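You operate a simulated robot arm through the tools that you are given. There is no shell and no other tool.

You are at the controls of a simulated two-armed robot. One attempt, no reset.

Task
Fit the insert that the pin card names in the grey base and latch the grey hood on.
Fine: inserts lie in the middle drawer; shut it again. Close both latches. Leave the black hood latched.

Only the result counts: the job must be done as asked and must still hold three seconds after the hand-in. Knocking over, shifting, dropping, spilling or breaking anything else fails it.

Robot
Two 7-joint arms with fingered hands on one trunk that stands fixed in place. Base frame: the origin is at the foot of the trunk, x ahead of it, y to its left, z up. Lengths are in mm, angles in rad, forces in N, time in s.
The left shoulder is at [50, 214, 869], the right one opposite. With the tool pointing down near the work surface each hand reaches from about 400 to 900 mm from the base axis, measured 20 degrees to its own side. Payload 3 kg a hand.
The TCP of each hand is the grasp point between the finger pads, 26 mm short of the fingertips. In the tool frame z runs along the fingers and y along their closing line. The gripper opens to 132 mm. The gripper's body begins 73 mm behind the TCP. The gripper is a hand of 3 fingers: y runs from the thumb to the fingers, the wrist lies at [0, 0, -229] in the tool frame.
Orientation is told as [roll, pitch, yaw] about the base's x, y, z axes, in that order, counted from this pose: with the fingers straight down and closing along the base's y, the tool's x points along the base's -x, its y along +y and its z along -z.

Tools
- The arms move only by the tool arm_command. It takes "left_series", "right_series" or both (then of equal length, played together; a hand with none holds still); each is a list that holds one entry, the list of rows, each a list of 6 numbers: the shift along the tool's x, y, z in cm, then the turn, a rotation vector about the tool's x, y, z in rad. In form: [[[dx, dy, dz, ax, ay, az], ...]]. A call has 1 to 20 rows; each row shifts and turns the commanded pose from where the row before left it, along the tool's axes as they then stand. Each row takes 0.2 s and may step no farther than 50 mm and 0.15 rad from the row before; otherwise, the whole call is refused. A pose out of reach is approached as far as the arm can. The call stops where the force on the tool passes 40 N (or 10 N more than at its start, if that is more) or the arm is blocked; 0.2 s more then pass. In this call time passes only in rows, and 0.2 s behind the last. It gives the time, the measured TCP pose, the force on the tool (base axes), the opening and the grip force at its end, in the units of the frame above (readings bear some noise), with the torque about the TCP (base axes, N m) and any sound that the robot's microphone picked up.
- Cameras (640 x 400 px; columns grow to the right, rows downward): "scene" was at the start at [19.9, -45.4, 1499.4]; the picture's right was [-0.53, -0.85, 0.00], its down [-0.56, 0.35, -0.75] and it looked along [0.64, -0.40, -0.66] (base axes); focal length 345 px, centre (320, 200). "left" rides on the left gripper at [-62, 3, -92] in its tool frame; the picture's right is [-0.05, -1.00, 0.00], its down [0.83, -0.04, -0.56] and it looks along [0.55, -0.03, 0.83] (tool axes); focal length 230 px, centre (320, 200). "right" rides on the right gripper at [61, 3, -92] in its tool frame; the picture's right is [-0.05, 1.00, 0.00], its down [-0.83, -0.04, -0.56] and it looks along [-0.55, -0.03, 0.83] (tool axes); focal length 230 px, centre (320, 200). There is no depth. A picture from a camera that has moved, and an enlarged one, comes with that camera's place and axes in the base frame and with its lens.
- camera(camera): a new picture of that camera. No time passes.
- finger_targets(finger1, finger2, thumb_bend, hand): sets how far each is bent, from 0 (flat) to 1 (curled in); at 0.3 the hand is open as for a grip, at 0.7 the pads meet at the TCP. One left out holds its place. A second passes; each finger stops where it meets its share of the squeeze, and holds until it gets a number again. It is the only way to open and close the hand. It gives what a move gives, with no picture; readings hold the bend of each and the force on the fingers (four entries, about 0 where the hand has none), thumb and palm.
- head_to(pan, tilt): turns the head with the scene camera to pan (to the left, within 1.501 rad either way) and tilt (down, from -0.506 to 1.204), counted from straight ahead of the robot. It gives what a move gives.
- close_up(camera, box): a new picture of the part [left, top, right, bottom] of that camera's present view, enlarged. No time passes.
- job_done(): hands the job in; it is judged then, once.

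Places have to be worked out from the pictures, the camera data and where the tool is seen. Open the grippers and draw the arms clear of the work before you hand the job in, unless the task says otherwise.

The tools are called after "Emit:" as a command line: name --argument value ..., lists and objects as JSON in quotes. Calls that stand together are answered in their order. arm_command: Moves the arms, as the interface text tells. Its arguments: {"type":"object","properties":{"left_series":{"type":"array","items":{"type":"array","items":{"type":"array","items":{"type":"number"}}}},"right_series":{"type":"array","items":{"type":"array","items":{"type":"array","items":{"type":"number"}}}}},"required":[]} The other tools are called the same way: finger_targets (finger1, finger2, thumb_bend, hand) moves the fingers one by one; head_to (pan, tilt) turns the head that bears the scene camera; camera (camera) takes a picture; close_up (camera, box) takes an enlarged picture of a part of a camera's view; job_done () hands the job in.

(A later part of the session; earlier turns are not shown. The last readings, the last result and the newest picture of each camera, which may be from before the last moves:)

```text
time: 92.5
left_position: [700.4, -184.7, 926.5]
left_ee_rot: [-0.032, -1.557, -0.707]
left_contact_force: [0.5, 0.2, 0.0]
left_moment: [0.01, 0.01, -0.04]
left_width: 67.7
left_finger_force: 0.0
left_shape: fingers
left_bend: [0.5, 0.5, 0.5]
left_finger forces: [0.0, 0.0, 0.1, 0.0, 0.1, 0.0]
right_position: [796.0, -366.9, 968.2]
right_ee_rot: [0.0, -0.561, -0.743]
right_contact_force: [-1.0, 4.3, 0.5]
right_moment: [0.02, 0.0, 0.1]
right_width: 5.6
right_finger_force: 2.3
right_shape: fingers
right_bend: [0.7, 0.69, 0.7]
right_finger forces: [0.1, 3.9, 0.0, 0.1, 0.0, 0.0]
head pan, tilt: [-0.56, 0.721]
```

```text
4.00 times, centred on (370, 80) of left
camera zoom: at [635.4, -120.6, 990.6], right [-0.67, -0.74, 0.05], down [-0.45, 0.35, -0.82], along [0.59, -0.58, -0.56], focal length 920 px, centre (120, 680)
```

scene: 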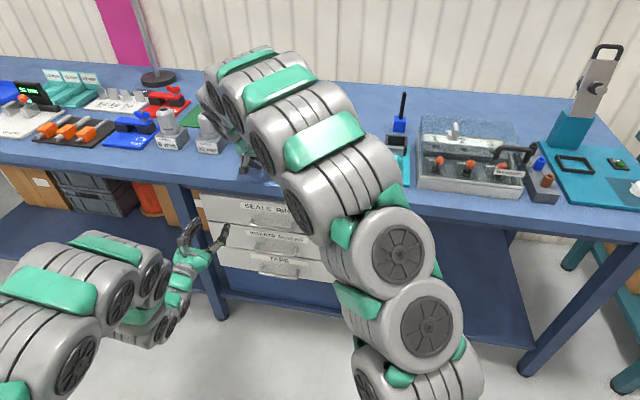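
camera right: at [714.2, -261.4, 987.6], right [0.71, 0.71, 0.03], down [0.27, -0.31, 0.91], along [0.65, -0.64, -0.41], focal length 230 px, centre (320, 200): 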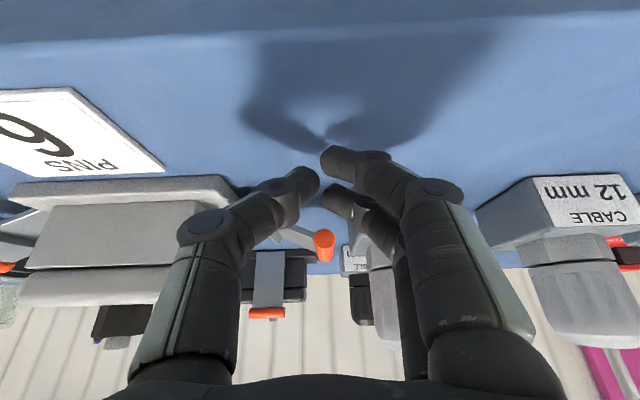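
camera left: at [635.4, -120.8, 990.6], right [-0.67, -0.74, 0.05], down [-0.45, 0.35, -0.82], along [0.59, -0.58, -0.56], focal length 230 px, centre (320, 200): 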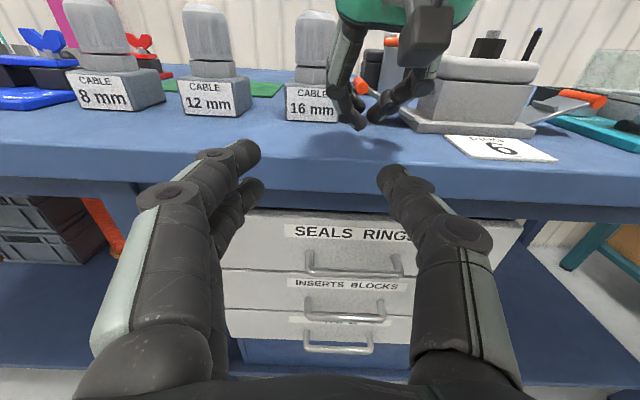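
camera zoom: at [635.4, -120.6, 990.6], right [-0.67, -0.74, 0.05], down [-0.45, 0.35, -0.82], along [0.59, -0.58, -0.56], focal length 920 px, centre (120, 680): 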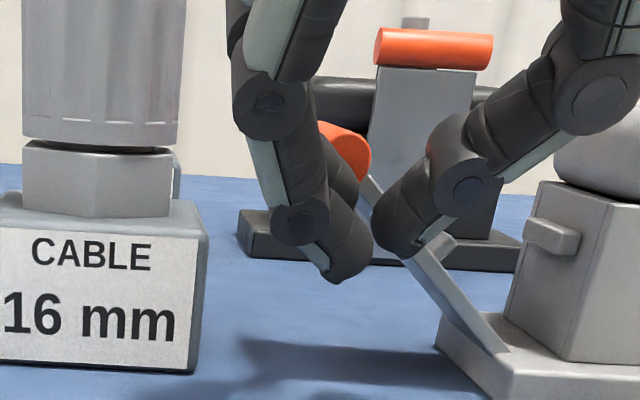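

The latch is now at about 40° and following well. I continue along the arc.

Emit:
arm_command --right_series '[[[-0.32, -0.6, -0.51, 0, 0, 0], [-0.32, -0.7, -0.51, 0, 0, 0], [-0.27, -0.7, -0.42, 0, 0, 0], [-0.27, -0.8, -0.42, 0, 0, 0]]]'

Emit:
close_up --camera "left" --box '[290, 30, 450, 130]'

Emit:
camera --camera "left"

```text
time: 93.5
left_position: [701.3, -184.1, 927.7]
left_ee_rot: [-0.027, -1.56, -0.712]
left_contact_force: [-0.4, -0.5, -0.1]
left_moment: [0.01, -0.01, -0.02]
left_width: 67.9
left_finger_force: 0.0
left_shape: fingers
left_bend: [0.5, 0.5, 0.5]
left_finger forces: [0.0, 0.0, 0.0, 0.1, 0.1, 0.2]
right_position: [776.8, -388.9, 990.2]
right_ee_rot: [-0.001, -0.558, -0.742]
right_contact_force: [-0.3, 0.5, -0.2]
right_moment: [0.03, 0.03, 0.03]
right_width: 5.4
right_finger_force: 0.6
right_shape: fingers
right_bend: [0.7, 0.69, 0.7]
right_finger forces: [0.0, 0.7, 0.0, 0.1, 0.1, 0.1]
head pan, tilt: [-0.56, 0.721]
```

```text
4.00 times, centred on (370, 80) of left
camera zoom: at [635.4, -120.7, 990.6], right [-0.67, -0.74, 0.05], down [-0.45, 0.35, -0.82], along [0.59, -0.58, -0.56], focal length 920 px, centre (120, 680)
```

zoom: 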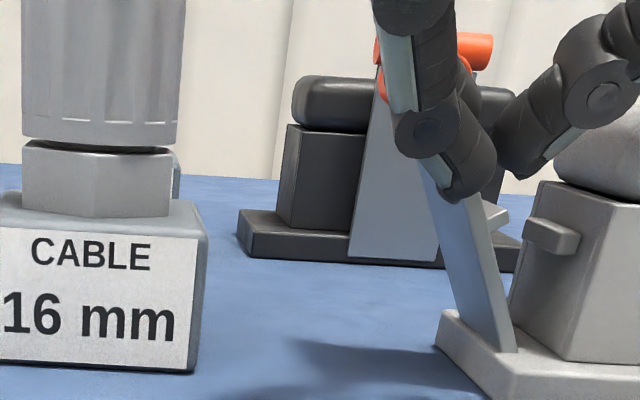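

```text
taken
camera left: at [635.4, -120.7, 990.6], right [-0.67, -0.74, 0.05], down [-0.45, 0.35, -0.82], along [0.59, -0.58, -0.56], focal length 230 px, centre (320, 200)
```

left: 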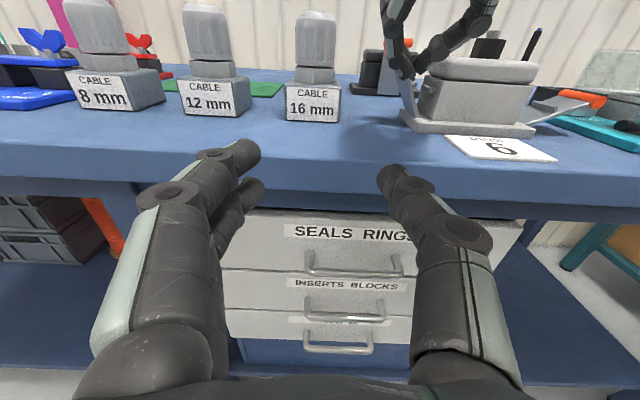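

The latch stands at about 65–70° and its rib is approaching the hood's lug. I push on inward while rising a little.

Emit:
arm_command --right_series '[[[-0.27, -0.8, -0.42, 0, 0, 0], [-0.27, -0.7, -0.42, 0, 0, 0]]]'

Emit:
close_up --camera "left" --box '[330, 20, 490, 120]'

Emit:
close_up --camera "right" --box '[200, 140, 392, 260]'

```text
time: 94.1
left_position: [700.9, -185.8, 926.5]
left_ee_rot: [-0.029, -1.559, -0.707]
left_contact_force: [-0.2, 0.0, -0.2]
left_moment: [-0.01, -0.06, 0.0]
left_width: 67.6
left_finger_force: 0.1
left_shape: fingers
left_bend: [0.5, 0.5, 0.5]
left_finger forces: [0.1, 0.1, 0.0, 0.0, 0.1, 0.0]
right_position: [766.5, -398.7, 1000.1]
right_ee_rot: [0.0, -0.559, -0.742]
right_contact_force: [0.0, 0.1, 0.4]
right_moment: [0.01, -0.02, -0.01]
right_width: 5.7
right_finger_force: 0.0
right_shape: fingers
right_bend: [0.7, 0.7, 0.7]
right_finger forces: [0.1, 0.0, 0.0, 0.0, 0.1, 0.1]
head pan, tilt: [-0.56, 0.721]
```

```text
4.00 times, centred on (410, 70) of left
camera zoom: at [635.4, -120.7, 990.5], right [-0.67, -0.74, 0.05], down [-0.45, 0.35, -0.82], along [0.59, -0.58, -0.56], focal length 920 px, centre (-40, 720)
```

zoom: 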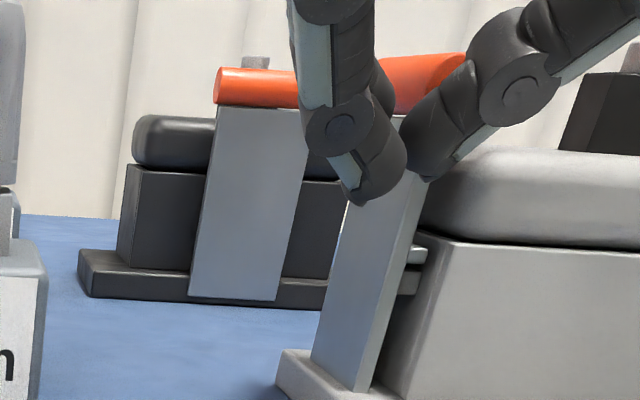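

```text
3.33 times, centred on (296, 200) of right
camera zoom: at [693.5, -328.3, 1046.6], right [0.71, 0.71, 0.03], down [0.27, -0.31, 0.91], along [0.65, -0.64, -0.41], focal length 767 px, centre (400, 200)
```

zoom: 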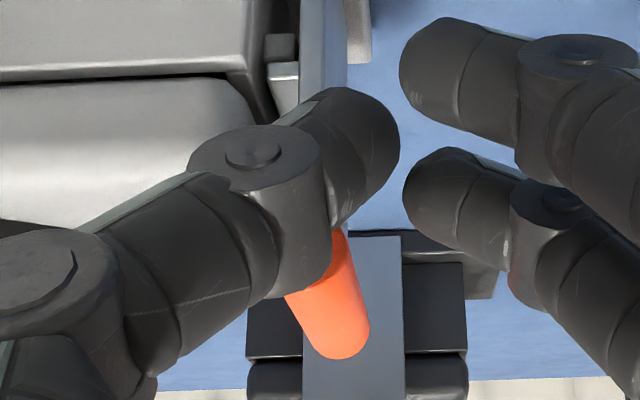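

The latch swung ahead on its own and now stands upright, with its rib just over the hood's lug. I back the hand off toward the robot and check whether it is closed.

Emit:
arm_command --right_series '[[[2.0, 0, -1.26, 0, 0, 0], [3.0, 0, -3.0, 0, 0, 0], [3.0, 0, -3.0, 0, 0, 0]]]'

Emit:
camera --camera "left"

Emit:
close_up --camera "left" --box '[380, 20, 540, 140]'

Emit:
camera --camera "right"

```text
time: 94.9
left_position: [701.1, -184.3, 927.3]
left_ee_rot: [-0.03, -1.559, -0.709]
left_contact_force: [0.4, -0.1, 0.8]
left_moment: [0.04, 0.02, 0.0]
left_width: 67.4
left_finger_force: 0.1
left_shape: fingers
left_bend: [0.5, 0.5, 0.5]
left_finger forces: [0.0, 0.1, 0.1, 0.1, 0.0, 0.0]
right_position: [688.3, -330.6, 1020.4]
right_ee_rot: [0.0, -0.561, -0.741]
right_contact_force: [-0.1, -0.8, 1.0]
right_moment: [0.01, 0.01, -0.01]
right_width: 5.5
right_finger_force: 0.1
right_shape: fingers
right_bend: [0.7, 0.7, 0.7]
right_finger forces: [0.0, 0.0, 0.1, 0.1, 0.0, 0.0]
head pan, tilt: [-0.56, 0.721]
```

```text
taken
camera left: at [635.3, -120.8, 990.6], right [-0.67, -0.74, 0.05], down [-0.45, 0.35, -0.82], along [0.59, -0.58, -0.56], focal length 230 px, centre (320, 200)
```

left: 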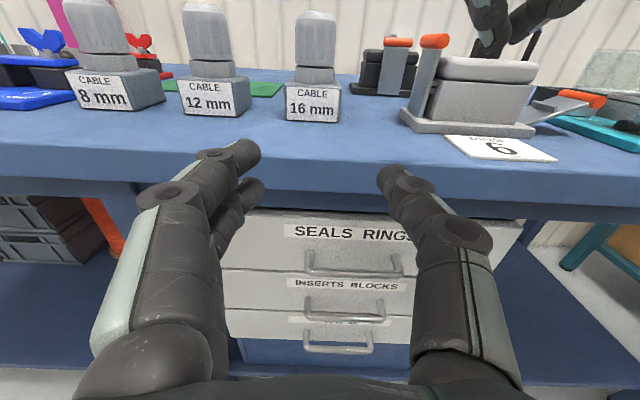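

```text
3.33 times, centred on (460, 80) of left
camera zoom: at [635.3, -120.8, 990.6], right [-0.67, -0.74, 0.05], down [-0.45, 0.35, -0.82], along [0.59, -0.58, -0.56], focal length 767 px, centre (-147, 600)
```

zoom: 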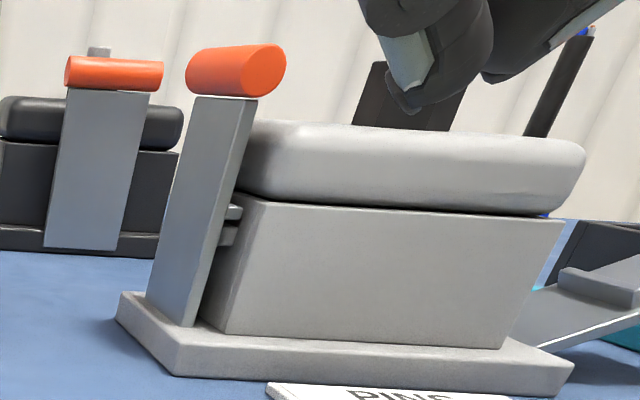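

```text
taken
camera right: at [615.5, -259.6, 1066.3], right [0.71, 0.71, 0.03], down [0.27, -0.31, 0.91], along [0.65, -0.64, -0.41], focal length 230 px, centre (320, 200)
```

right: 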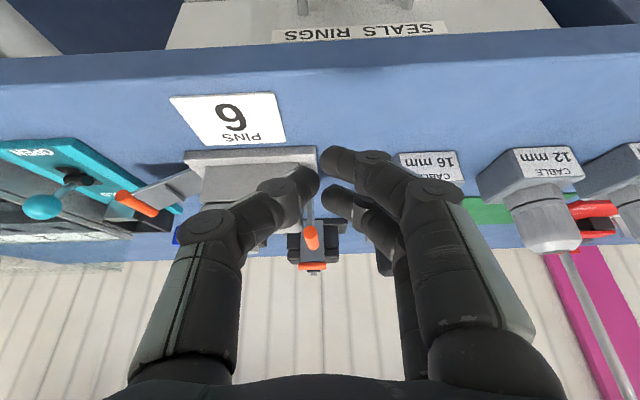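

The left latch stands upright with its rib hooked over the lug. To be sure it is fully home, I bring the beak to the outside of its handle and press inward until I feel firm resistance.

Emit:
arm_command --right_series '[[[0, 4, 0, 0, 0, 0], [-3.4, 0, 2.8, 0, 0, 0], [-3.4, 0, 2.8, 0, 0, 0], [-2.6, 0, 1.8, 0, 0, 0]]]'

Emit:
close_up --camera "left" --box '[330, 0, 522, 120]'

Emit:
camera --camera "right"

```text
time: 95.9
left_position: [701.0, -184.9, 927.3]
left_ee_rot: [-0.027, -1.558, -0.71]
left_contact_force: [0.2, 0.7, 0.7]
left_moment: [0.0, 0.01, 0.01]
left_width: 67.8
left_finger_force: 0.1
left_shape: fingers
left_bend: [0.5, 0.5, 0.5]
left_finger forces: [0.1, 0.0, 0.1, 0.1, 0.1, 0.0]
right_position: [802.6, -380.6, 1004.6]
right_ee_rot: [-0.003, -0.558, -0.743]
right_contact_force: [0.3, 0.3, 0.1]
right_moment: [0.0, -0.02, 0.0]
right_width: 5.8
right_finger_force: 0.1
right_shape: fingers
right_bend: [0.7, 0.7, 0.7]
right_finger forces: [0.0, 0.0, 0.0, 0.1, 0.0, 0.0]
head pan, tilt: [-0.56, 0.721]
```

```text
3.33 times, centred on (426, 60) of left
camera zoom: at [635.4, -120.7, 990.6], right [-0.67, -0.74, 0.05], down [-0.45, 0.35, -0.82], along [0.59, -0.58, -0.56], focal length 767 px, centre (-33, 667)
```

zoom: 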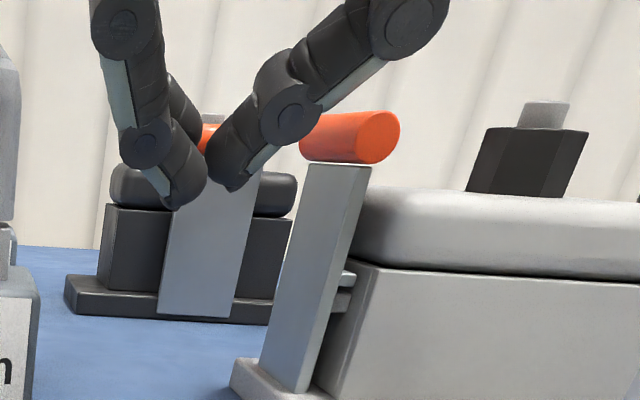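

```text
taken
camera right: at [730.8, -309.6, 1051.4], right [0.71, 0.71, 0.03], down [0.27, -0.31, 0.91], along [0.65, -0.64, -0.41], focal length 230 px, centre (320, 200)
```

right: 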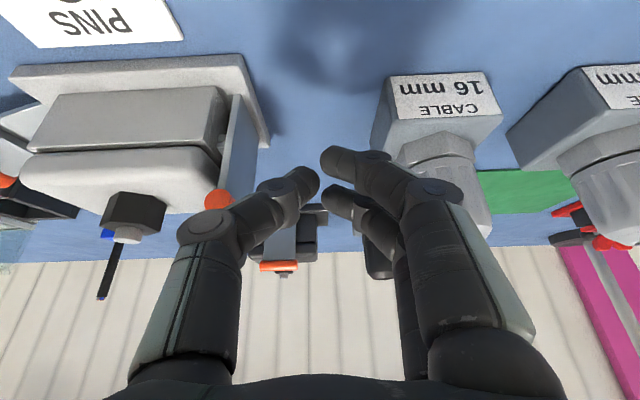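

The beak is outside the handle. I move inward in small rows and watch the force.

Emit:
arm_command --right_series '[[[0, -0.6, 0, 0, 0, 0], [0, -0.6, 0, 0, 0, 0], [0, -0.4, 0, 0, 0, 0], [0, -0.4, 0, 0, 0, 0]]]'

Emit:
close_up --camera "left" --box '[330, 0, 522, 120]'

```text
time: 96.9
left_position: [701.6, -184.0, 928.0]
left_ee_rot: [-0.032, -1.558, -0.707]
left_contact_force: [-0.4, -0.2, -0.7]
left_moment: [0.0, 0.02, 0.02]
left_width: 67.6
left_finger_force: 0.0
left_shape: fingers
left_bend: [0.5, 0.5, 0.5]
left_finger forces: [0.0, 0.0, 0.1, 0.1, 0.0, 0.1]
right_position: [789.2, -392.9, 1007.7]
right_ee_rot: [0.0, -0.56, -0.742]
right_contact_force: [-0.6, -0.6, 0.4]
right_moment: [-0.01, -0.02, 0.01]
right_width: 5.5
right_finger_force: 0.0
right_shape: fingers
right_bend: [0.7, 0.7, 0.7]
right_finger forces: [0.1, 0.1, 0.1, 0.0, 0.1, 0.0]
head pan, tilt: [-0.56, 0.721]
```

```text
3.33 times, centred on (426, 60) of left
camera zoom: at [635.4, -120.7, 990.6], right [-0.67, -0.74, 0.05], down [-0.45, 0.35, -0.82], along [0.59, -0.58, -0.56], focal length 767 px, centre (-33, 667)
```

zoom: 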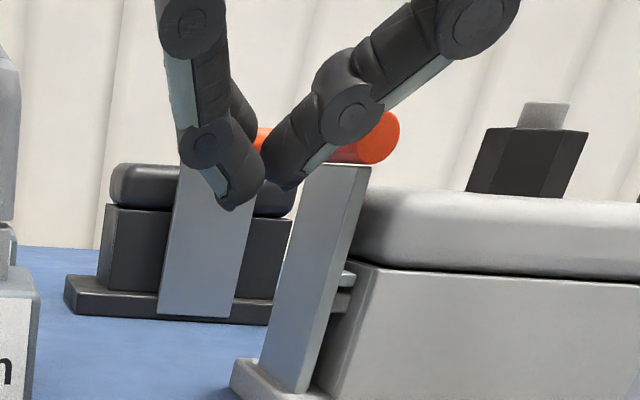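

Not touching yet. I continue inward.

Emit:
arm_command --right_series '[[[-0.4, -0.4, 0.3, 0, 0, 0], [0, -0.4, 0, 0, 0, 0], [0, -0.4, 0, 0, 0, 0], [0, -0.3, 0, 0, 0, 0]]]'

Emit:
close_up --camera "left" --box '[330, 0, 522, 120]'

Emit:
close_up --camera "right" --box '[160, 120, 352, 240]'

```text
time: 97.9
left_position: [702.3, -184.2, 927.1]
left_ee_rot: [-0.036, -1.558, -0.7]
left_contact_force: [-0.2, 1.0, 0.4]
left_moment: [0.01, 0.02, -0.02]
left_width: 67.6
left_finger_force: 0.1
left_shape: fingers
left_bend: [0.5, 0.5, 0.5]
left_finger forces: [0.0, 0.0, 0.1, 0.1, 0.0, 0.1]
right_position: [783.5, -407.4, 1007.4]
right_ee_rot: [-0.001, -0.56, -0.74]
right_contact_force: [4.9, 4.0, 3.5]
right_moment: [-0.05, 0.04, 0.06]
right_width: 1.7
right_finger_force: 4.1
right_shape: fingers
right_bend: [0.7, 0.7, 0.72]
right_finger forces: [0.0, 0.0, 0.1, 0.0, 7.0, 0.0]
head pan, tilt: [-0.56, 0.721]
```

```text
3.33 times, centred on (426, 60) of left
camera zoom: at [635.5, -120.4, 990.5], right [-0.67, -0.74, 0.05], down [-0.45, 0.35, -0.82], along [0.59, -0.58, -0.56], focal length 767 px, centre (-33, 667)
```

zoom: 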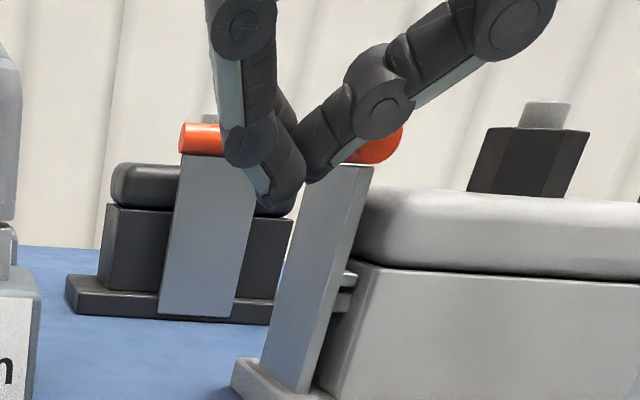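

```text
3.33 times, centred on (256, 180) of right
camera zoom: at [711.2, -336.5, 1053.2], right [0.71, 0.71, 0.03], down [0.27, -0.31, 0.91], along [0.65, -0.64, -0.41], focal length 767 px, centre (533, 267)
```

zoom: 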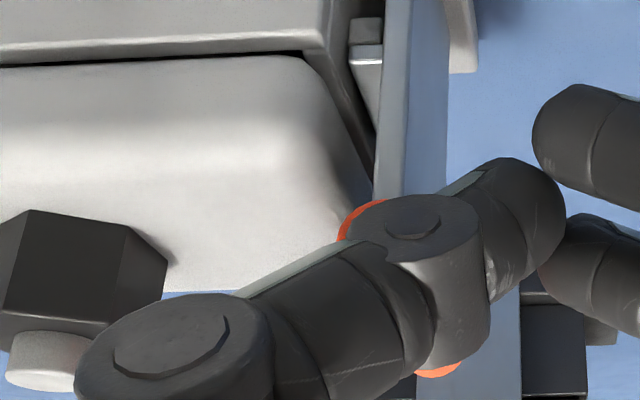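

About 7 N on the thumb and the latch hardly yields. I press a bit harder to be sure it has snapped home.

Emit:
arm_command --right_series '[[[0, -0.3, 0, 0, 0, 0], [0, -0.3, 0, 0, 0, 0], [0, -0.3, 0, 0, 0, 0]]]'

Emit:
close_up --camera "left" --box '[330, 0, 522, 120]'

```text
time: 98.7
left_position: [700.4, -184.8, 927.2]
left_ee_rot: [-0.048, -1.558, -0.692]
left_contact_force: [0.5, 0.1, 0.8]
left_moment: [-0.03, 0.0, -0.01]
left_width: 67.6
left_finger_force: 0.1
left_shape: fingers
left_bend: [0.5, 0.5, 0.5]
left_finger forces: [0.1, 0.0, 0.1, 0.1, 0.0, 0.0]
right_position: [778.3, -413.3, 1007.4]
right_ee_rot: [0.001, -0.562, -0.742]
right_contact_force: [13.4, 9.7, 7.7]
right_moment: [-0.07, -0.06, 0.15]
right_width: 0.1
right_finger_force: 9.2
right_shape: fingers
right_bend: [0.69, 0.69, 0.76]
right_finger forces: [0.1, 0.0, 0.1, 0.0, 19.4, 0.1]
head pan, tilt: [-0.56, 0.721]
```

```text
3.33 times, centred on (426, 60) of left
camera zoom: at [635.5, -120.2, 990.6], right [-0.67, -0.74, 0.05], down [-0.45, 0.35, -0.82], along [0.59, -0.58, -0.56], focal length 767 px, centre (-33, 667)
```

zoom: 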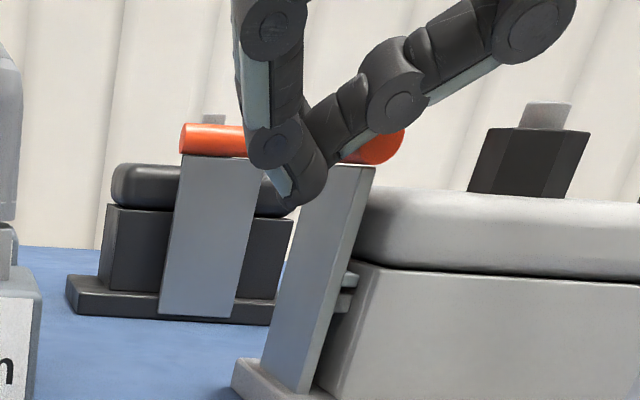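

17 N and it doesn't budge further: the left latch is home, and the base hasn't shifted either. I retreat outward, then back and up, and carry the hand over to the right latch.

Emit:
arm_command --right_series '[[[0, 0.8, 0, 0, 0, 0], [0, 1.2, 0, 0, 0, 0], [2.5, 0, -2.5, 0, 0, 0], [3, 0, -3, 0, 0, 0], [3, 0, -3, 0, 0, 0], [0, -4.5, 0, 0, 0, 0], [0, -4.5, 0, 0, 0, 0], [0, -4.5, 0, 0, 0, 0], [0, -4.5, 0, 0, 0, 0], [0, -4.5, 0, 0, 0, 0], [0, -4.5, 0, 0, 0, 0]]]'

Emit:
camera --camera "right"

Emit:
camera --camera "left"

Emit:
camera --camera "scene"

```text
time: 101.1
left_position: [700.5, -183.2, 927.4]
left_ee_rot: [-0.027, -1.558, -0.71]
left_contact_force: [0.1, 0.5, -0.1]
left_moment: [0.0, -0.01, 0.01]
left_width: 67.7
left_finger_force: 0.0
left_shape: fingers
left_bend: [0.5, 0.5, 0.5]
left_finger forces: [0.1, 0.0, 0.0, 0.0, 0.0, 0.0]
right_position: [517.7, -517.5, 1034.3]
right_ee_rot: [-0.001, -0.559, -0.741]
right_contact_force: [0.1, 0.2, -0.9]
right_moment: [-0.01, -0.01, 0.0]
right_width: 5.8
right_finger_force: 0.1
right_shape: fingers
right_bend: [0.7, 0.7, 0.7]
right_finger forces: [0.0, 0.0, 0.0, 0.1, 0.0, 0.0]
head pan, tilt: [-0.56, 0.721]
```

```text
taken
camera right: at [445.7, -447.8, 1080.6], right [0.71, 0.71, 0.03], down [0.27, -0.31, 0.91], along [0.65, -0.64, -0.41], focal length 230 px, centre (320, 200)
```

right: 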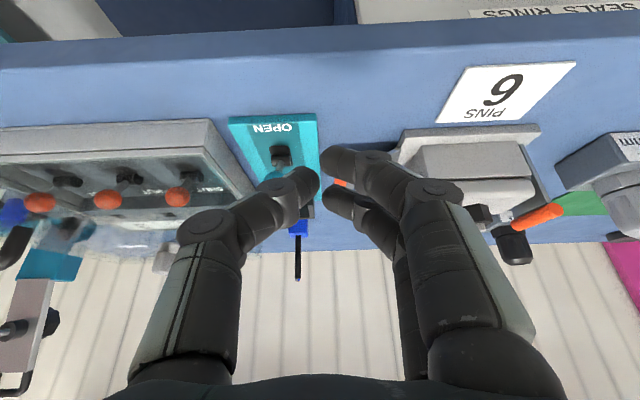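

```text
taken
camera left: at [635.4, -120.6, 990.5], right [-0.67, -0.74, 0.05], down [-0.45, 0.35, -0.82], along [0.59, -0.58, -0.56], focal length 230 px, centre (320, 200)
```

left: 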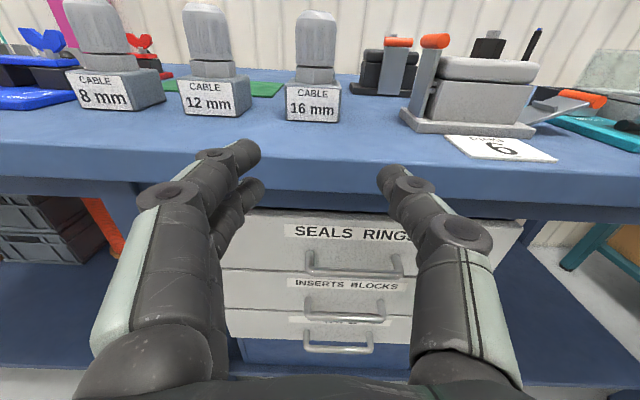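

```text
taken
```

scene: 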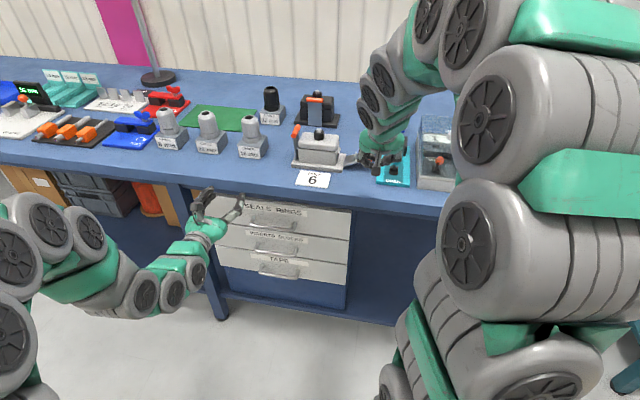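

From here the head camera sees the base again. I zoom on the left latch and on the right latch with its neighbours.

Emit:
close_up --camera "scene" --box '[284, 110, 380, 180]'

Emit:
close_up --camera "left" --box '[390, 30, 640, 180]'

Emit:
close_up --camera "right" --box '[230, 80, 470, 230]'

```text
5.71 times, centred on (332, 145) of scene
camera zoom: at [19.8, -45.8, 1499.7], right [-0.53, -0.85, 0.0], down [-0.56, 0.35, -0.75], along [0.64, -0.4, -0.66], focal length 1972 px, centre (251, 514)
```

zoom: 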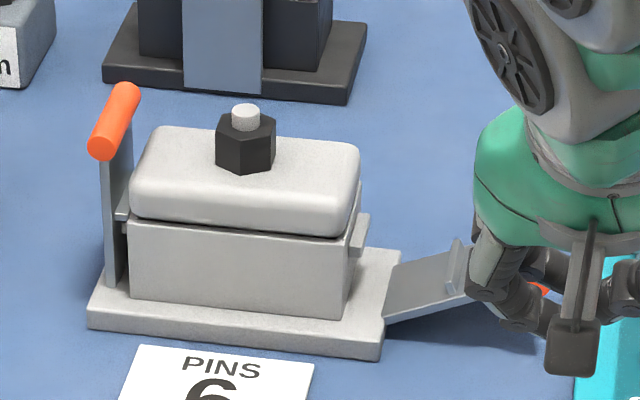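

```text
2.56 times, centred on (515, 105) of left
camera zoom: at [635.4, -120.6, 990.5], right [-0.67, -0.74, 0.05], down [-0.45, 0.35, -0.82], along [0.59, -0.58, -0.56], focal length 589 px, centre (-179, 443)
```

zoom: 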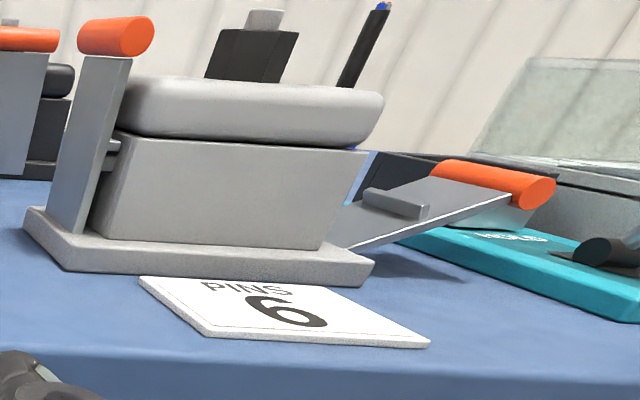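

```text
2.67 times, centred on (350, 155) of right
camera zoom: at [445.7, -447.8, 1080.6], right [0.71, 0.71, 0.03], down [0.27, -0.31, 0.91], along [0.65, -0.64, -0.41], focal length 614 px, centre (240, 320)
```

zoom: 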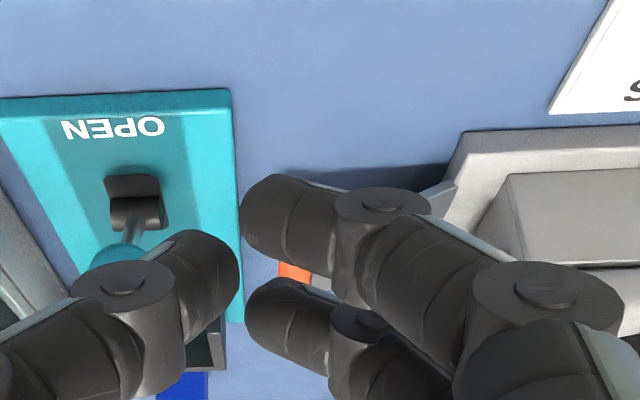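

The left latch is upright with the rib over the lug. For the right latch the thumb is the outer digit, so I extend the thumb and curl both fingers away, here in free air.

Emit:
finger_targets --hand "right" --finger1 1.0 --finger2 1.0 --thumb_bend 0.3

Emit:
finger_targets --hand "right" --thumb_bend 0.58

Emit:
camera --camera "right"

Emit:
close_up --camera "left" --box '[480, 0, 640, 120]'

```text
time: 102.1
left_position: [702.1, -185.3, 927.6]
left_ee_rot: [-0.034, -1.558, -0.706]
left_contact_force: [-0.2, 0.3, 0.4]
left_moment: [0.03, 0.01, 0.0]
left_width: 67.6
left_finger_force: 0.1
left_shape: fingers
left_bend: [0.5, 0.5, 0.5]
left_finger forces: [0.0, 0.0, 0.0, 0.1, 0.0, 0.0]
right_position: [518.1, -518.2, 1034.5]
right_ee_rot: [0.0, -0.558, -0.742]
right_contact_force: [0.4, 0.3, 0.0]
right_moment: [0.02, 0.01, 0.0]
right_width: 57.4
right_finger_force: 0.0
right_shape: fingers
right_bend: [1.0, 1.0, 0.3]
right_finger forces: [0.0, 0.0, 0.0, 0.0, 0.0, 0.0]
head pan, tilt: [-0.56, 0.721]
```

```text
time: 103.1
left_position: [700.9, -185.8, 926.8]
left_ee_rot: [-0.035, -1.559, -0.706]
left_contact_force: [0.7, -0.7, 0.0]
left_moment: [0.01, -0.04, -0.02]
left_width: 67.5
left_finger_force: 0.1
left_shape: fingers
left_bend: [0.5, 0.5, 0.5]
left_finger forces: [0.0, 0.0, 0.1, 0.0, 0.0, 0.0]
right_position: [517.8, -516.8, 1034.8]
right_ee_rot: [0.0, -0.56, -0.742]
right_contact_force: [0.5, -0.1, -0.3]
right_moment: [-0.01, -0.01, 0.01]
right_width: 40.6
right_finger_force: 0.1
right_shape: fingers
right_bend: [1.0, 1.0, 0.57]
right_finger forces: [0.0, 0.1, 0.0, 0.0, 0.0, 0.0]
head pan, tilt: [-0.56, 0.721]
```

```text
taken
camera right: at [446.1, -447.6, 1081.1], right [0.71, 0.71, 0.03], down [0.27, -0.31, 0.91], along [0.65, -0.64, -0.41], focal length 230 px, centre (320, 200)
```

right: 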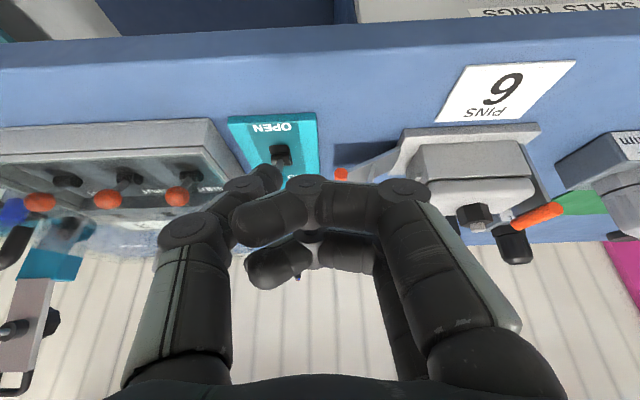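

```text
3.33 times, centred on (560, 60) of left
camera zoom: at [635.4, -120.7, 990.5], right [-0.67, -0.74, 0.05], down [-0.45, 0.35, -0.82], along [0.59, -0.58, -0.56], focal length 767 px, centre (-480, 667)
```

zoom: 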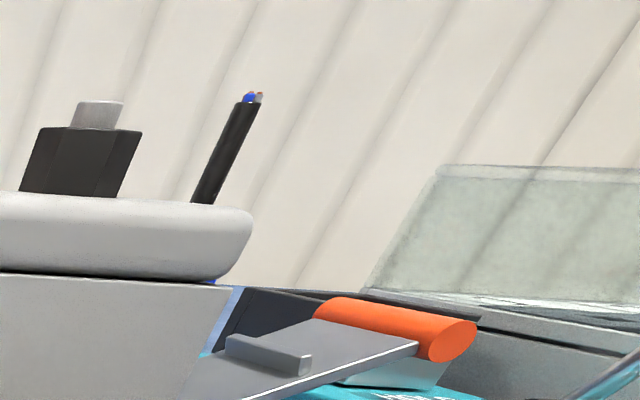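

The thumb now points alone with the fingers tucked up out of the way. I bring the hand down in front of the right latch, still short of it, to measure.

Emit:
arm_command --right_series '[[[-0.53, 1.5, 2.9, 0, 0, 0], [-0.53, 1.5, 2.9, 0, 0, 0], [-0.53, 1.5, 2.9, 0, 0, 0]]]'

Emit:
camera --camera "right"

Emit:
close_up --camera "left" --box '[480, 20, 640, 140]'

Emit:
close_up --camera "right" --box '[200, 120, 392, 240]'

```text
time: 103.9
left_position: [700.5, -184.3, 927.1]
left_ee_rot: [-0.028, -1.558, -0.707]
left_contact_force: [0.9, 0.8, -0.6]
left_moment: [-0.01, -0.03, -0.01]
left_width: 67.9
left_finger_force: 0.0
left_shape: fingers
left_bend: [0.5, 0.5, 0.5]
left_finger forces: [0.0, 0.0, 0.0, 0.0, 0.0, 0.1]
right_position: [595.6, -526.2, 967.7]
right_ee_rot: [-0.001, -0.56, -0.741]
right_contact_force: [1.0, -0.1, -0.7]
right_moment: [0.03, 0.04, -0.02]
right_width: 40.9
right_finger_force: 0.1
right_shape: fingers
right_bend: [1.0, 1.0, 0.57]
right_finger forces: [0.0, 0.0, 0.0, 0.0, 0.0, 0.0]
head pan, tilt: [-0.56, 0.721]
```

```text
taken
camera right: at [523.3, -455.5, 1013.8], right [0.71, 0.71, 0.03], down [0.27, -0.31, 0.91], along [0.65, -0.64, -0.41], focal length 230 px, centre (320, 200)
```

right: 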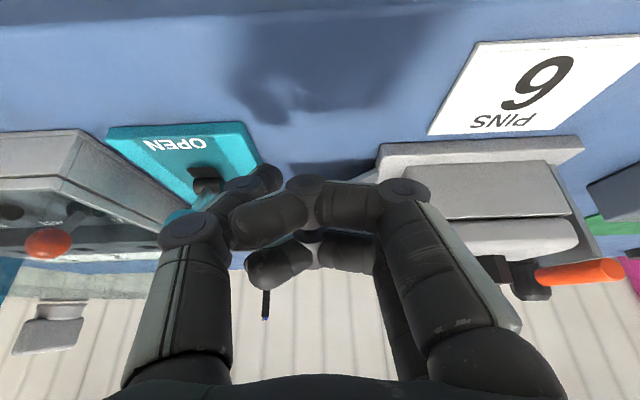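

```text
3.33 times, centred on (560, 80) of left
camera zoom: at [635.4, -120.7, 990.6], right [-0.67, -0.74, 0.05], down [-0.45, 0.35, -0.82], along [0.59, -0.58, -0.56], focal length 767 px, centre (-480, 600)
```

zoom: 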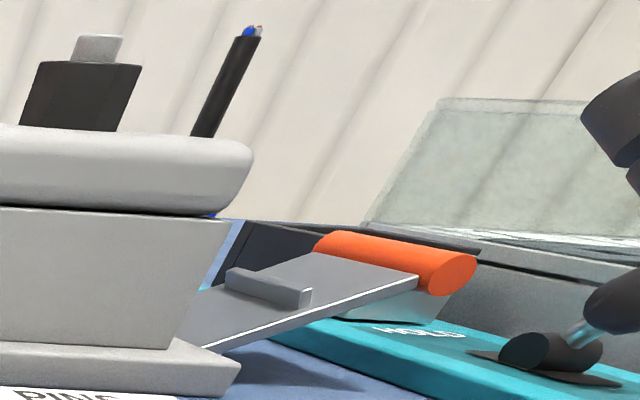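

```text
3.33 times, centred on (296, 180) of right
camera zoom: at [523.3, -455.5, 1013.8], right [0.71, 0.71, 0.03], down [0.27, -0.31, 0.91], along [0.65, -0.64, -0.41], focal length 767 px, centre (400, 267)
```

zoom: 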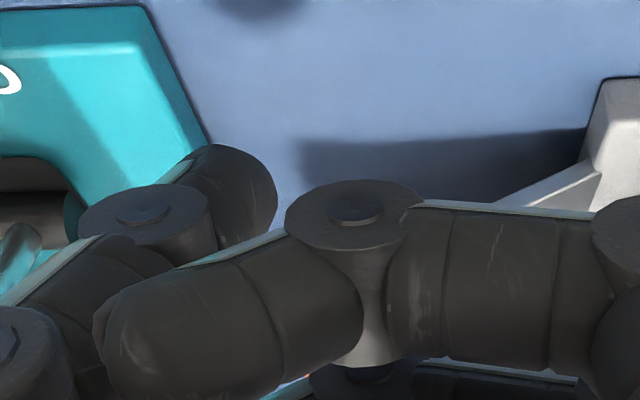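

The left view cuts off at its edge, so I yaw the left hand a little to the right to bring the right latch into frame.

Emit:
arm_command --left_series '[[[0, 0, 0, 0.13, 0, 0], [0, 0, 0, 0.13, 0, 0], [0, 0, 0, 0.13, 0, 0]]]'

Emit:
camera --camera "left"

Emit:
close_up --camera "left" --box '[380, 20, 572, 140]'

```text
time: 104.7
left_position: [698.6, -185.5, 925.1]
left_ee_rot: [-0.449, -1.556, -0.68]
left_contact_force: [0.2, 0.3, 0.3]
left_moment: [0.0, 0.0, -0.03]
left_width: 67.7
left_finger_force: 0.0
left_shape: fingers
left_bend: [0.5, 0.5, 0.5]
left_finger forces: [0.0, 0.0, 0.0, 0.1, 0.1, 0.1]
right_position: [595.7, -527.0, 967.8]
right_ee_rot: [0.001, -0.559, -0.742]
right_contact_force: [0.9, 0.4, -0.1]
right_moment: [0.0, -0.02, 0.02]
right_width: 41.0
right_finger_force: 0.0
right_shape: fingers
right_bend: [1.0, 1.0, 0.57]
right_finger forces: [0.0, 0.0, 0.1, 0.0, 0.1, 0.1]
head pan, tilt: [-0.56, 0.721]
```

```text
taken
camera left: at [663.1, -100.9, 987.8], right [-0.9, -0.43, 0.06], down [-0.28, 0.49, -0.82], along [0.32, -0.76, -0.56], focal length 230 px, centre (320, 200)
```

left: 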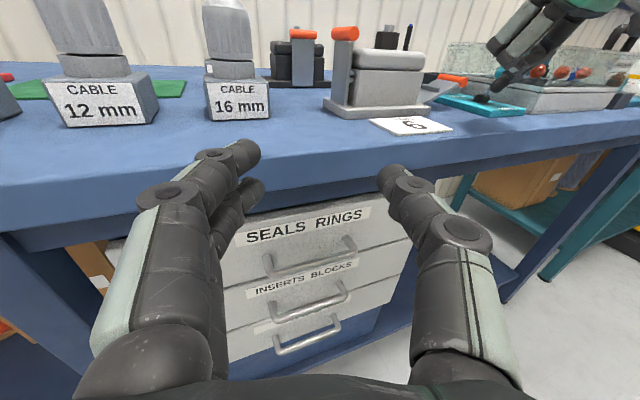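

```text
3.33 times, centred on (476, 80) of left
camera zoom: at [663.1, -100.9, 987.8], right [-0.9, -0.43, 0.06], down [-0.28, 0.49, -0.82], along [0.32, -0.76, -0.56], focal length 767 px, centre (-200, 600)
```

zoom: 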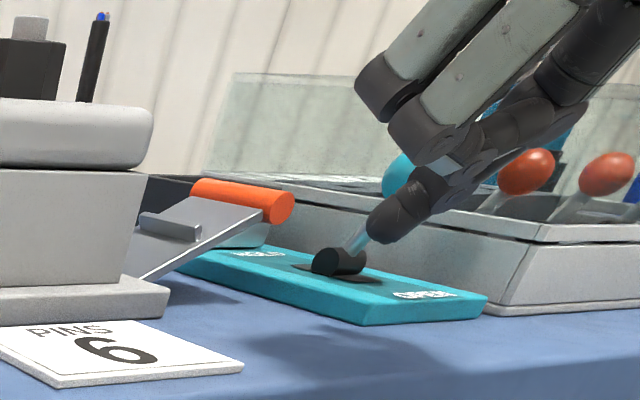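

From the left camera the handle's near end is at about R≈+8, and the fixture's lever is well clear at R≈80. I advance most of the way, low, still just short of the handle.

Emit:
arm_command --right_series '[[[-0.8, -0.1, 2.28, 0, 0, 0], [-0.8, -0.1, 2.28, 0, 0, 0]]]'

Emit:
close_up --camera "left" --box '[390, 30, 518, 110]'

Emit:
camera --camera "right"

```text
time: 105.3
left_position: [699.2, -184.4, 924.7]
left_ee_rot: [-0.43, -1.558, -0.7]
left_contact_force: [0.1, 0.2, 0.1]
left_moment: [0.01, 0.02, -0.04]
left_width: 67.7
left_finger_force: 0.0
left_shape: fingers
left_bend: [0.5, 0.5, 0.5]
left_finger forces: [0.0, 0.1, 0.0, 0.1, 0.0, 0.1]
right_position: [621.6, -553.2, 936.4]
right_ee_rot: [-0.002, -0.557, -0.743]
right_contact_force: [-0.2, 0.4, -0.2]
right_moment: [0.03, 0.01, 0.01]
right_width: 40.7
right_finger_force: 0.1
right_shape: fingers
right_bend: [1.0, 1.0, 0.57]
right_finger forces: [0.0, 0.1, 0.1, 0.1, 0.0, 0.0]
head pan, tilt: [-0.56, 0.721]
```

```text
5.00 times, centred on (454, 70) of left
camera zoom: at [663.2, -100.5, 988.4], right [-0.9, -0.43, 0.06], down [-0.28, 0.49, -0.82], along [0.32, -0.76, -0.56], focal length 1150 px, centre (-350, 850)
```

zoom: 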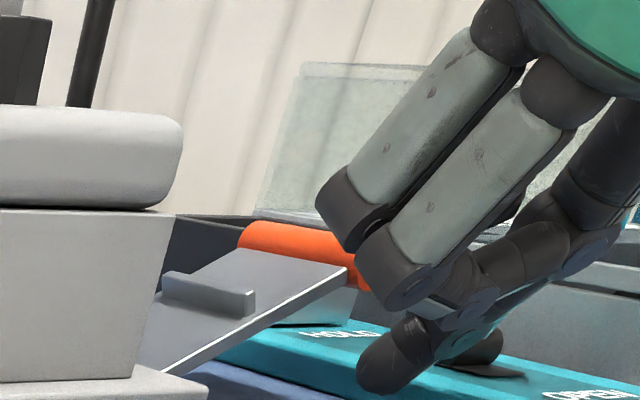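

```text
taken
camera right: at [550.6, -481.9, 983.1], right [0.71, 0.71, 0.03], down [0.27, -0.31, 0.91], along [0.65, -0.64, -0.41], focal length 230 px, centre (320, 200)
```

right: 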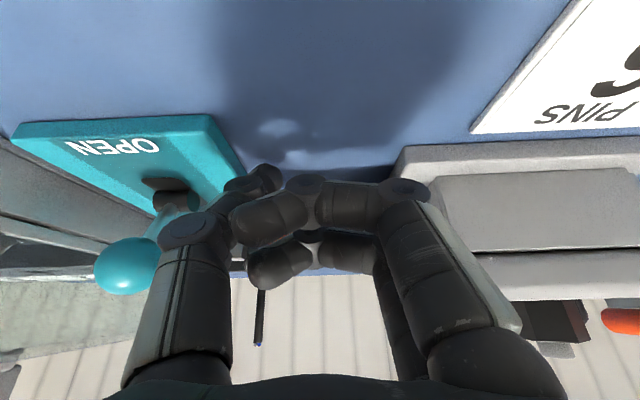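

The thumb tip is low and just outside the handle's near end. I go 12 mm forward under it, then lift 12 mm.

Emit:
arm_command --right_series '[[[-0.51, 0, 0.32, 0, 0, 0], [-0.51, 0, 0.32, 0, 0, 0], [-0.32, 0, -0.51, 0, 0, 0], [-0.32, 0, -0.51, 0, 0, 0]]]'

Emit:
close_up --camera "left" --box '[390, 30, 518, 110]'

```text
time: 106.3
left_position: [699.5, -184.0, 925.7]
left_ee_rot: [-0.427, -1.559, -0.703]
left_contact_force: [0.8, -0.3, -0.2]
left_moment: [0.0, -0.01, -0.01]
left_width: 67.7
left_finger_force: 0.2
left_shape: fingers
left_bend: [0.5, 0.5, 0.5]
left_finger forces: [0.0, 0.1, 0.0, 0.1, 0.1, 0.0]
right_position: [631.3, -561.2, 949.4]
right_ee_rot: [-0.001, -0.558, -0.741]
right_contact_force: [-0.8, 0.4, -1.5]
right_moment: [0.02, -0.02, -0.05]
right_width: 40.7
right_finger_force: 0.4
right_shape: fingers
right_bend: [1.0, 1.0, 0.57]
right_finger forces: [0.1, 0.0, 0.0, 0.0, 1.0, 0.1]
head pan, tilt: [-0.56, 0.721]
```

```text
5.00 times, centred on (454, 70) of left
camera zoom: at [663.2, -100.6, 988.5], right [-0.9, -0.43, 0.06], down [-0.28, 0.49, -0.82], along [0.32, -0.76, -0.56], focal length 1150 px, centre (-350, 850)
```

zoom: 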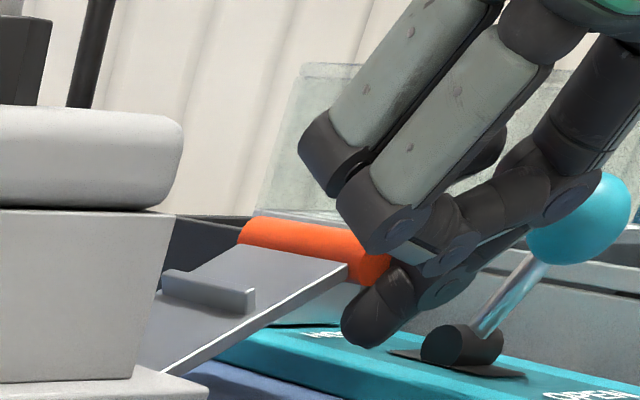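

The thumb has made light contact under the handle. I follow the mirrored arc: up and inward.

Emit:
arm_command --right_series '[[[-0.32, 0.3, -0.51, 0, 0, 0], [-0.32, 0.4, -0.51, 0, 0, 0], [-0.32, 0.5, -0.51, 0, 0, 0]]]'

Emit:
close_up --camera "left" --box '[390, 20, 518, 100]'

```text
time: 107.1
left_position: [700.3, -184.8, 925.5]
left_ee_rot: [-0.427, -1.557, -0.7]
left_contact_force: [-0.8, 0.7, -1.1]
left_moment: [0.02, -0.01, 0.01]
left_width: 67.5
left_finger_force: 0.1
left_shape: fingers
left_bend: [0.5, 0.5, 0.5]
left_finger forces: [0.1, 0.0, 0.0, 0.0, 0.0, 0.1]
right_position: [639.8, -551.7, 968.7]
right_ee_rot: [0.001, -0.559, -0.74]
right_contact_force: [-1.2, -0.5, -0.4]
right_moment: [0.01, -0.02, -0.02]
right_width: 40.8
right_finger_force: 0.9
right_shape: fingers
right_bend: [1.0, 1.0, 0.57]
right_finger forces: [0.1, 0.0, 0.0, 0.0, 1.1, 0.1]
head pan, tilt: [-0.56, 0.721]
```

```text
5.00 times, centred on (454, 60) of left
camera zoom: at [663.2, -100.6, 988.5], right [-0.9, -0.43, 0.06], down [-0.28, 0.49, -0.82], along [0.32, -0.76, -0.56], focal length 1150 px, centre (-350, 900)
```

zoom: 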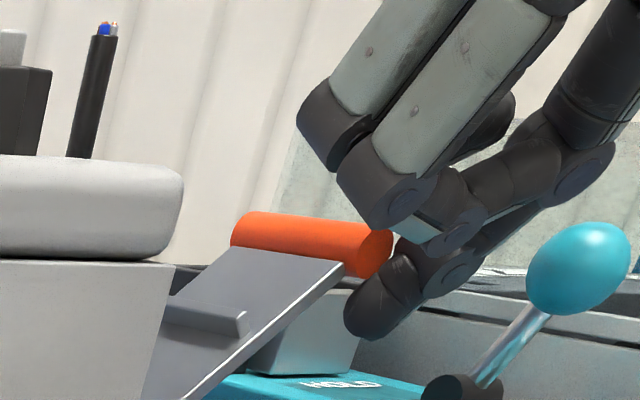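

The right latch is rising too. I continue along its arc.

Emit:
arm_command --right_series '[[[-0.32, 0.6, -0.51, 0, 0, 0], [-0.32, 0.7, -0.51, 0, 0, 0], [-0.27, 0.7, -0.42, 0, 0, 0]]]'

Emit:
close_up --camera "left" --box '[370, 10, 498, 90]'

```text
time: 107.9
left_position: [698.5, -183.9, 925.2]
left_ee_rot: [-0.426, -1.558, -0.704]
left_contact_force: [0.6, 0.2, -0.1]
left_moment: [0.02, -0.02, 0.0]
left_width: 67.4
left_finger_force: 0.0
left_shape: fingers
left_bend: [0.5, 0.5, 0.5]
left_finger forces: [0.0, 0.0, 0.1, 0.1, 0.0, 0.1]
right_position: [653.1, -534.9, 984.8]
right_ee_rot: [0.001, -0.56, -0.74]
right_contact_force: [-0.4, 0.3, 0.2]
right_moment: [-0.02, 0.03, 0.03]
right_width: 40.9
right_finger_force: 0.1
right_shape: fingers
right_bend: [1.0, 1.0, 0.57]
right_finger forces: [0.1, 0.0, 0.0, 0.1, 0.3, 0.0]
head pan, tilt: [-0.56, 0.721]
```

```text
5.00 times, centred on (434, 50) of left
camera zoom: at [663.2, -100.6, 988.5], right [-0.9, -0.43, 0.06], down [-0.28, 0.49, -0.82], along [0.32, -0.76, -0.56], focal length 1150 px, centre (-250, 950)
```

zoom: 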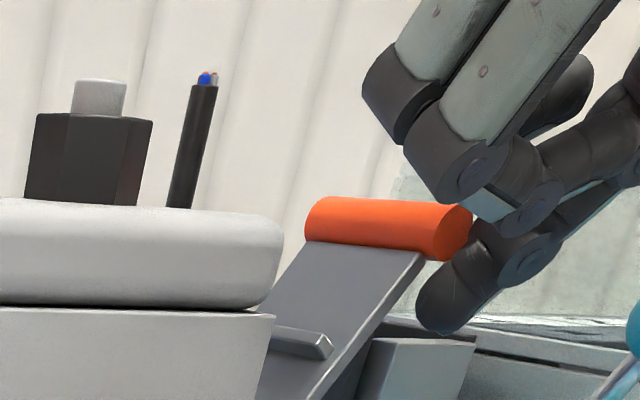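

The latch keeps pace. A few more rows inward and up.

Emit:
arm_command --right_series '[[[-0.27, 0.8, -0.42, 0, 0, 0], [-0.27, 0.8, -0.42, 0, 0, 0], [-0.21, 0.8, -0.34, 0, 0, 0]]]'

Emit:
close_up --camera "left" --box '[350, 0, 510, 100]'

Emit:
close_up --camera "scene" --box '[284, 100, 380, 170]'

```text
time: 108.7
left_position: [700.5, -184.2, 924.3]
left_ee_rot: [-0.426, -1.56, -0.702]
left_contact_force: [0.3, 0.5, 0.0]
left_moment: [0.0, 0.02, 0.01]
left_width: 67.5
left_finger_force: 0.0
left_shape: fingers
left_bend: [0.5, 0.5, 0.5]
left_finger forces: [0.0, 0.0, 0.1, 0.0, 0.0, 0.0]
right_position: [669.0, -518.1, 998.3]
right_ee_rot: [-0.001, -0.558, -0.741]
right_contact_force: [0.3, 0.9, 0.7]
right_moment: [0.0, 0.01, 0.01]
right_width: 41.0
right_finger_force: 0.0
right_shape: fingers
right_bend: [1.0, 1.0, 0.57]
right_finger forces: [0.1, 0.1, 0.0, 0.1, 0.0, 0.0]
head pan, tilt: [-0.56, 0.721]
```

```text
4.00 times, centred on (430, 50) of left
camera zoom: at [663.2, -100.6, 988.5], right [-0.9, -0.43, 0.06], down [-0.28, 0.49, -0.82], along [0.32, -0.76, -0.56], focal length 920 px, centre (-120, 800)
```

zoom: 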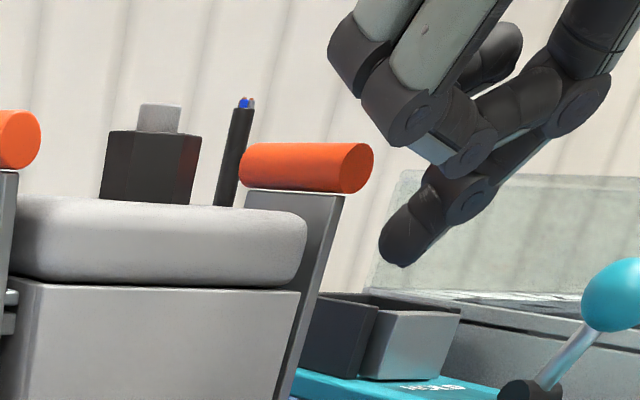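

```text
5.71 times, centred on (332, 135) of scene
camera zoom: at [19.9, -45.8, 1499.7], right [-0.53, -0.85, 0.0], down [-0.56, 0.35, -0.75], along [0.64, -0.4, -0.66], focal length 1972 px, centre (251, 571)
```

zoom: 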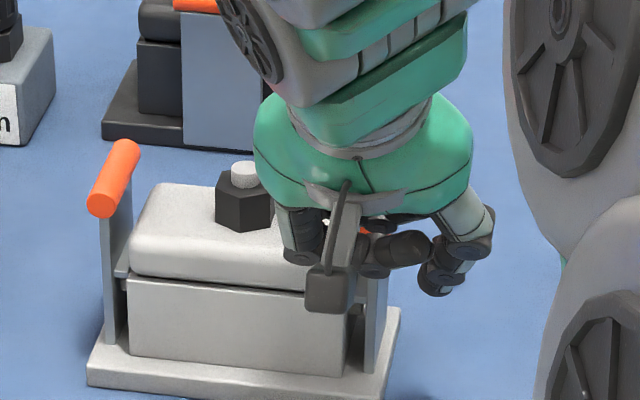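

The right latch has also toggled over and stands upright, ahead of the thumb. I keep moving inward until the thumb pad meets the handle and presses it home.

Emit:
arm_command --right_series '[[[-0.2, 0.7, -0.3, 0, 0, 0], [0, 0.6, 0, 0, 0, 0], [0, 0.5, 0, 0, 0, 0], [0, 0.4, 0, 0, 0, 0]]]'

Emit:
close_up --camera "left" --box '[350, 0, 510, 100]'

```text
time: 109.7
left_position: [700.1, -184.9, 924.9]
left_ee_rot: [-0.424, -1.559, -0.704]
left_contact_force: [-0.1, -0.1, 0.3]
left_moment: [-0.01, -0.01, -0.03]
left_width: 67.6
left_finger_force: 0.1
left_shape: fingers
left_bend: [0.5, 0.5, 0.5]
left_finger forces: [0.0, 0.1, 0.0, 0.0, 0.1, 0.1]
right_position: [686.2, -503.3, 1001.6]
right_ee_rot: [-0.001, -0.559, -0.742]
right_contact_force: [-1.1, -0.7, 0.0]
right_moment: [-0.02, 0.02, -0.01]
right_width: 40.8
right_finger_force: 0.9
right_shape: fingers
right_bend: [1.0, 1.0, 0.57]
right_finger forces: [0.1, 0.0, 0.1, 0.0, 1.1, 0.0]
head pan, tilt: [-0.56, 0.721]
```

```text
4.00 times, centred on (430, 50) of left
camera zoom: at [663.2, -100.7, 988.5], right [-0.9, -0.43, 0.06], down [-0.28, 0.49, -0.82], along [0.32, -0.76, -0.56], focal length 920 px, centre (-120, 800)
```

zoom: 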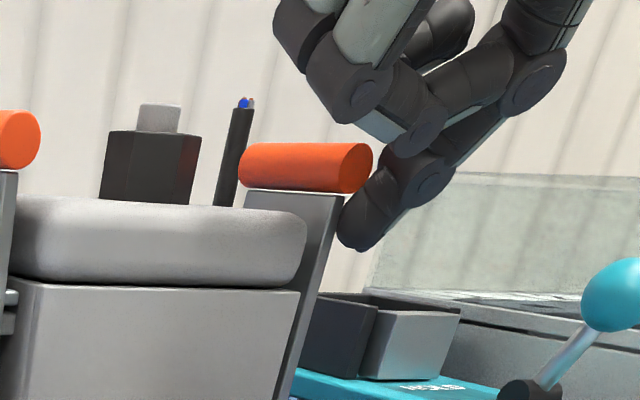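

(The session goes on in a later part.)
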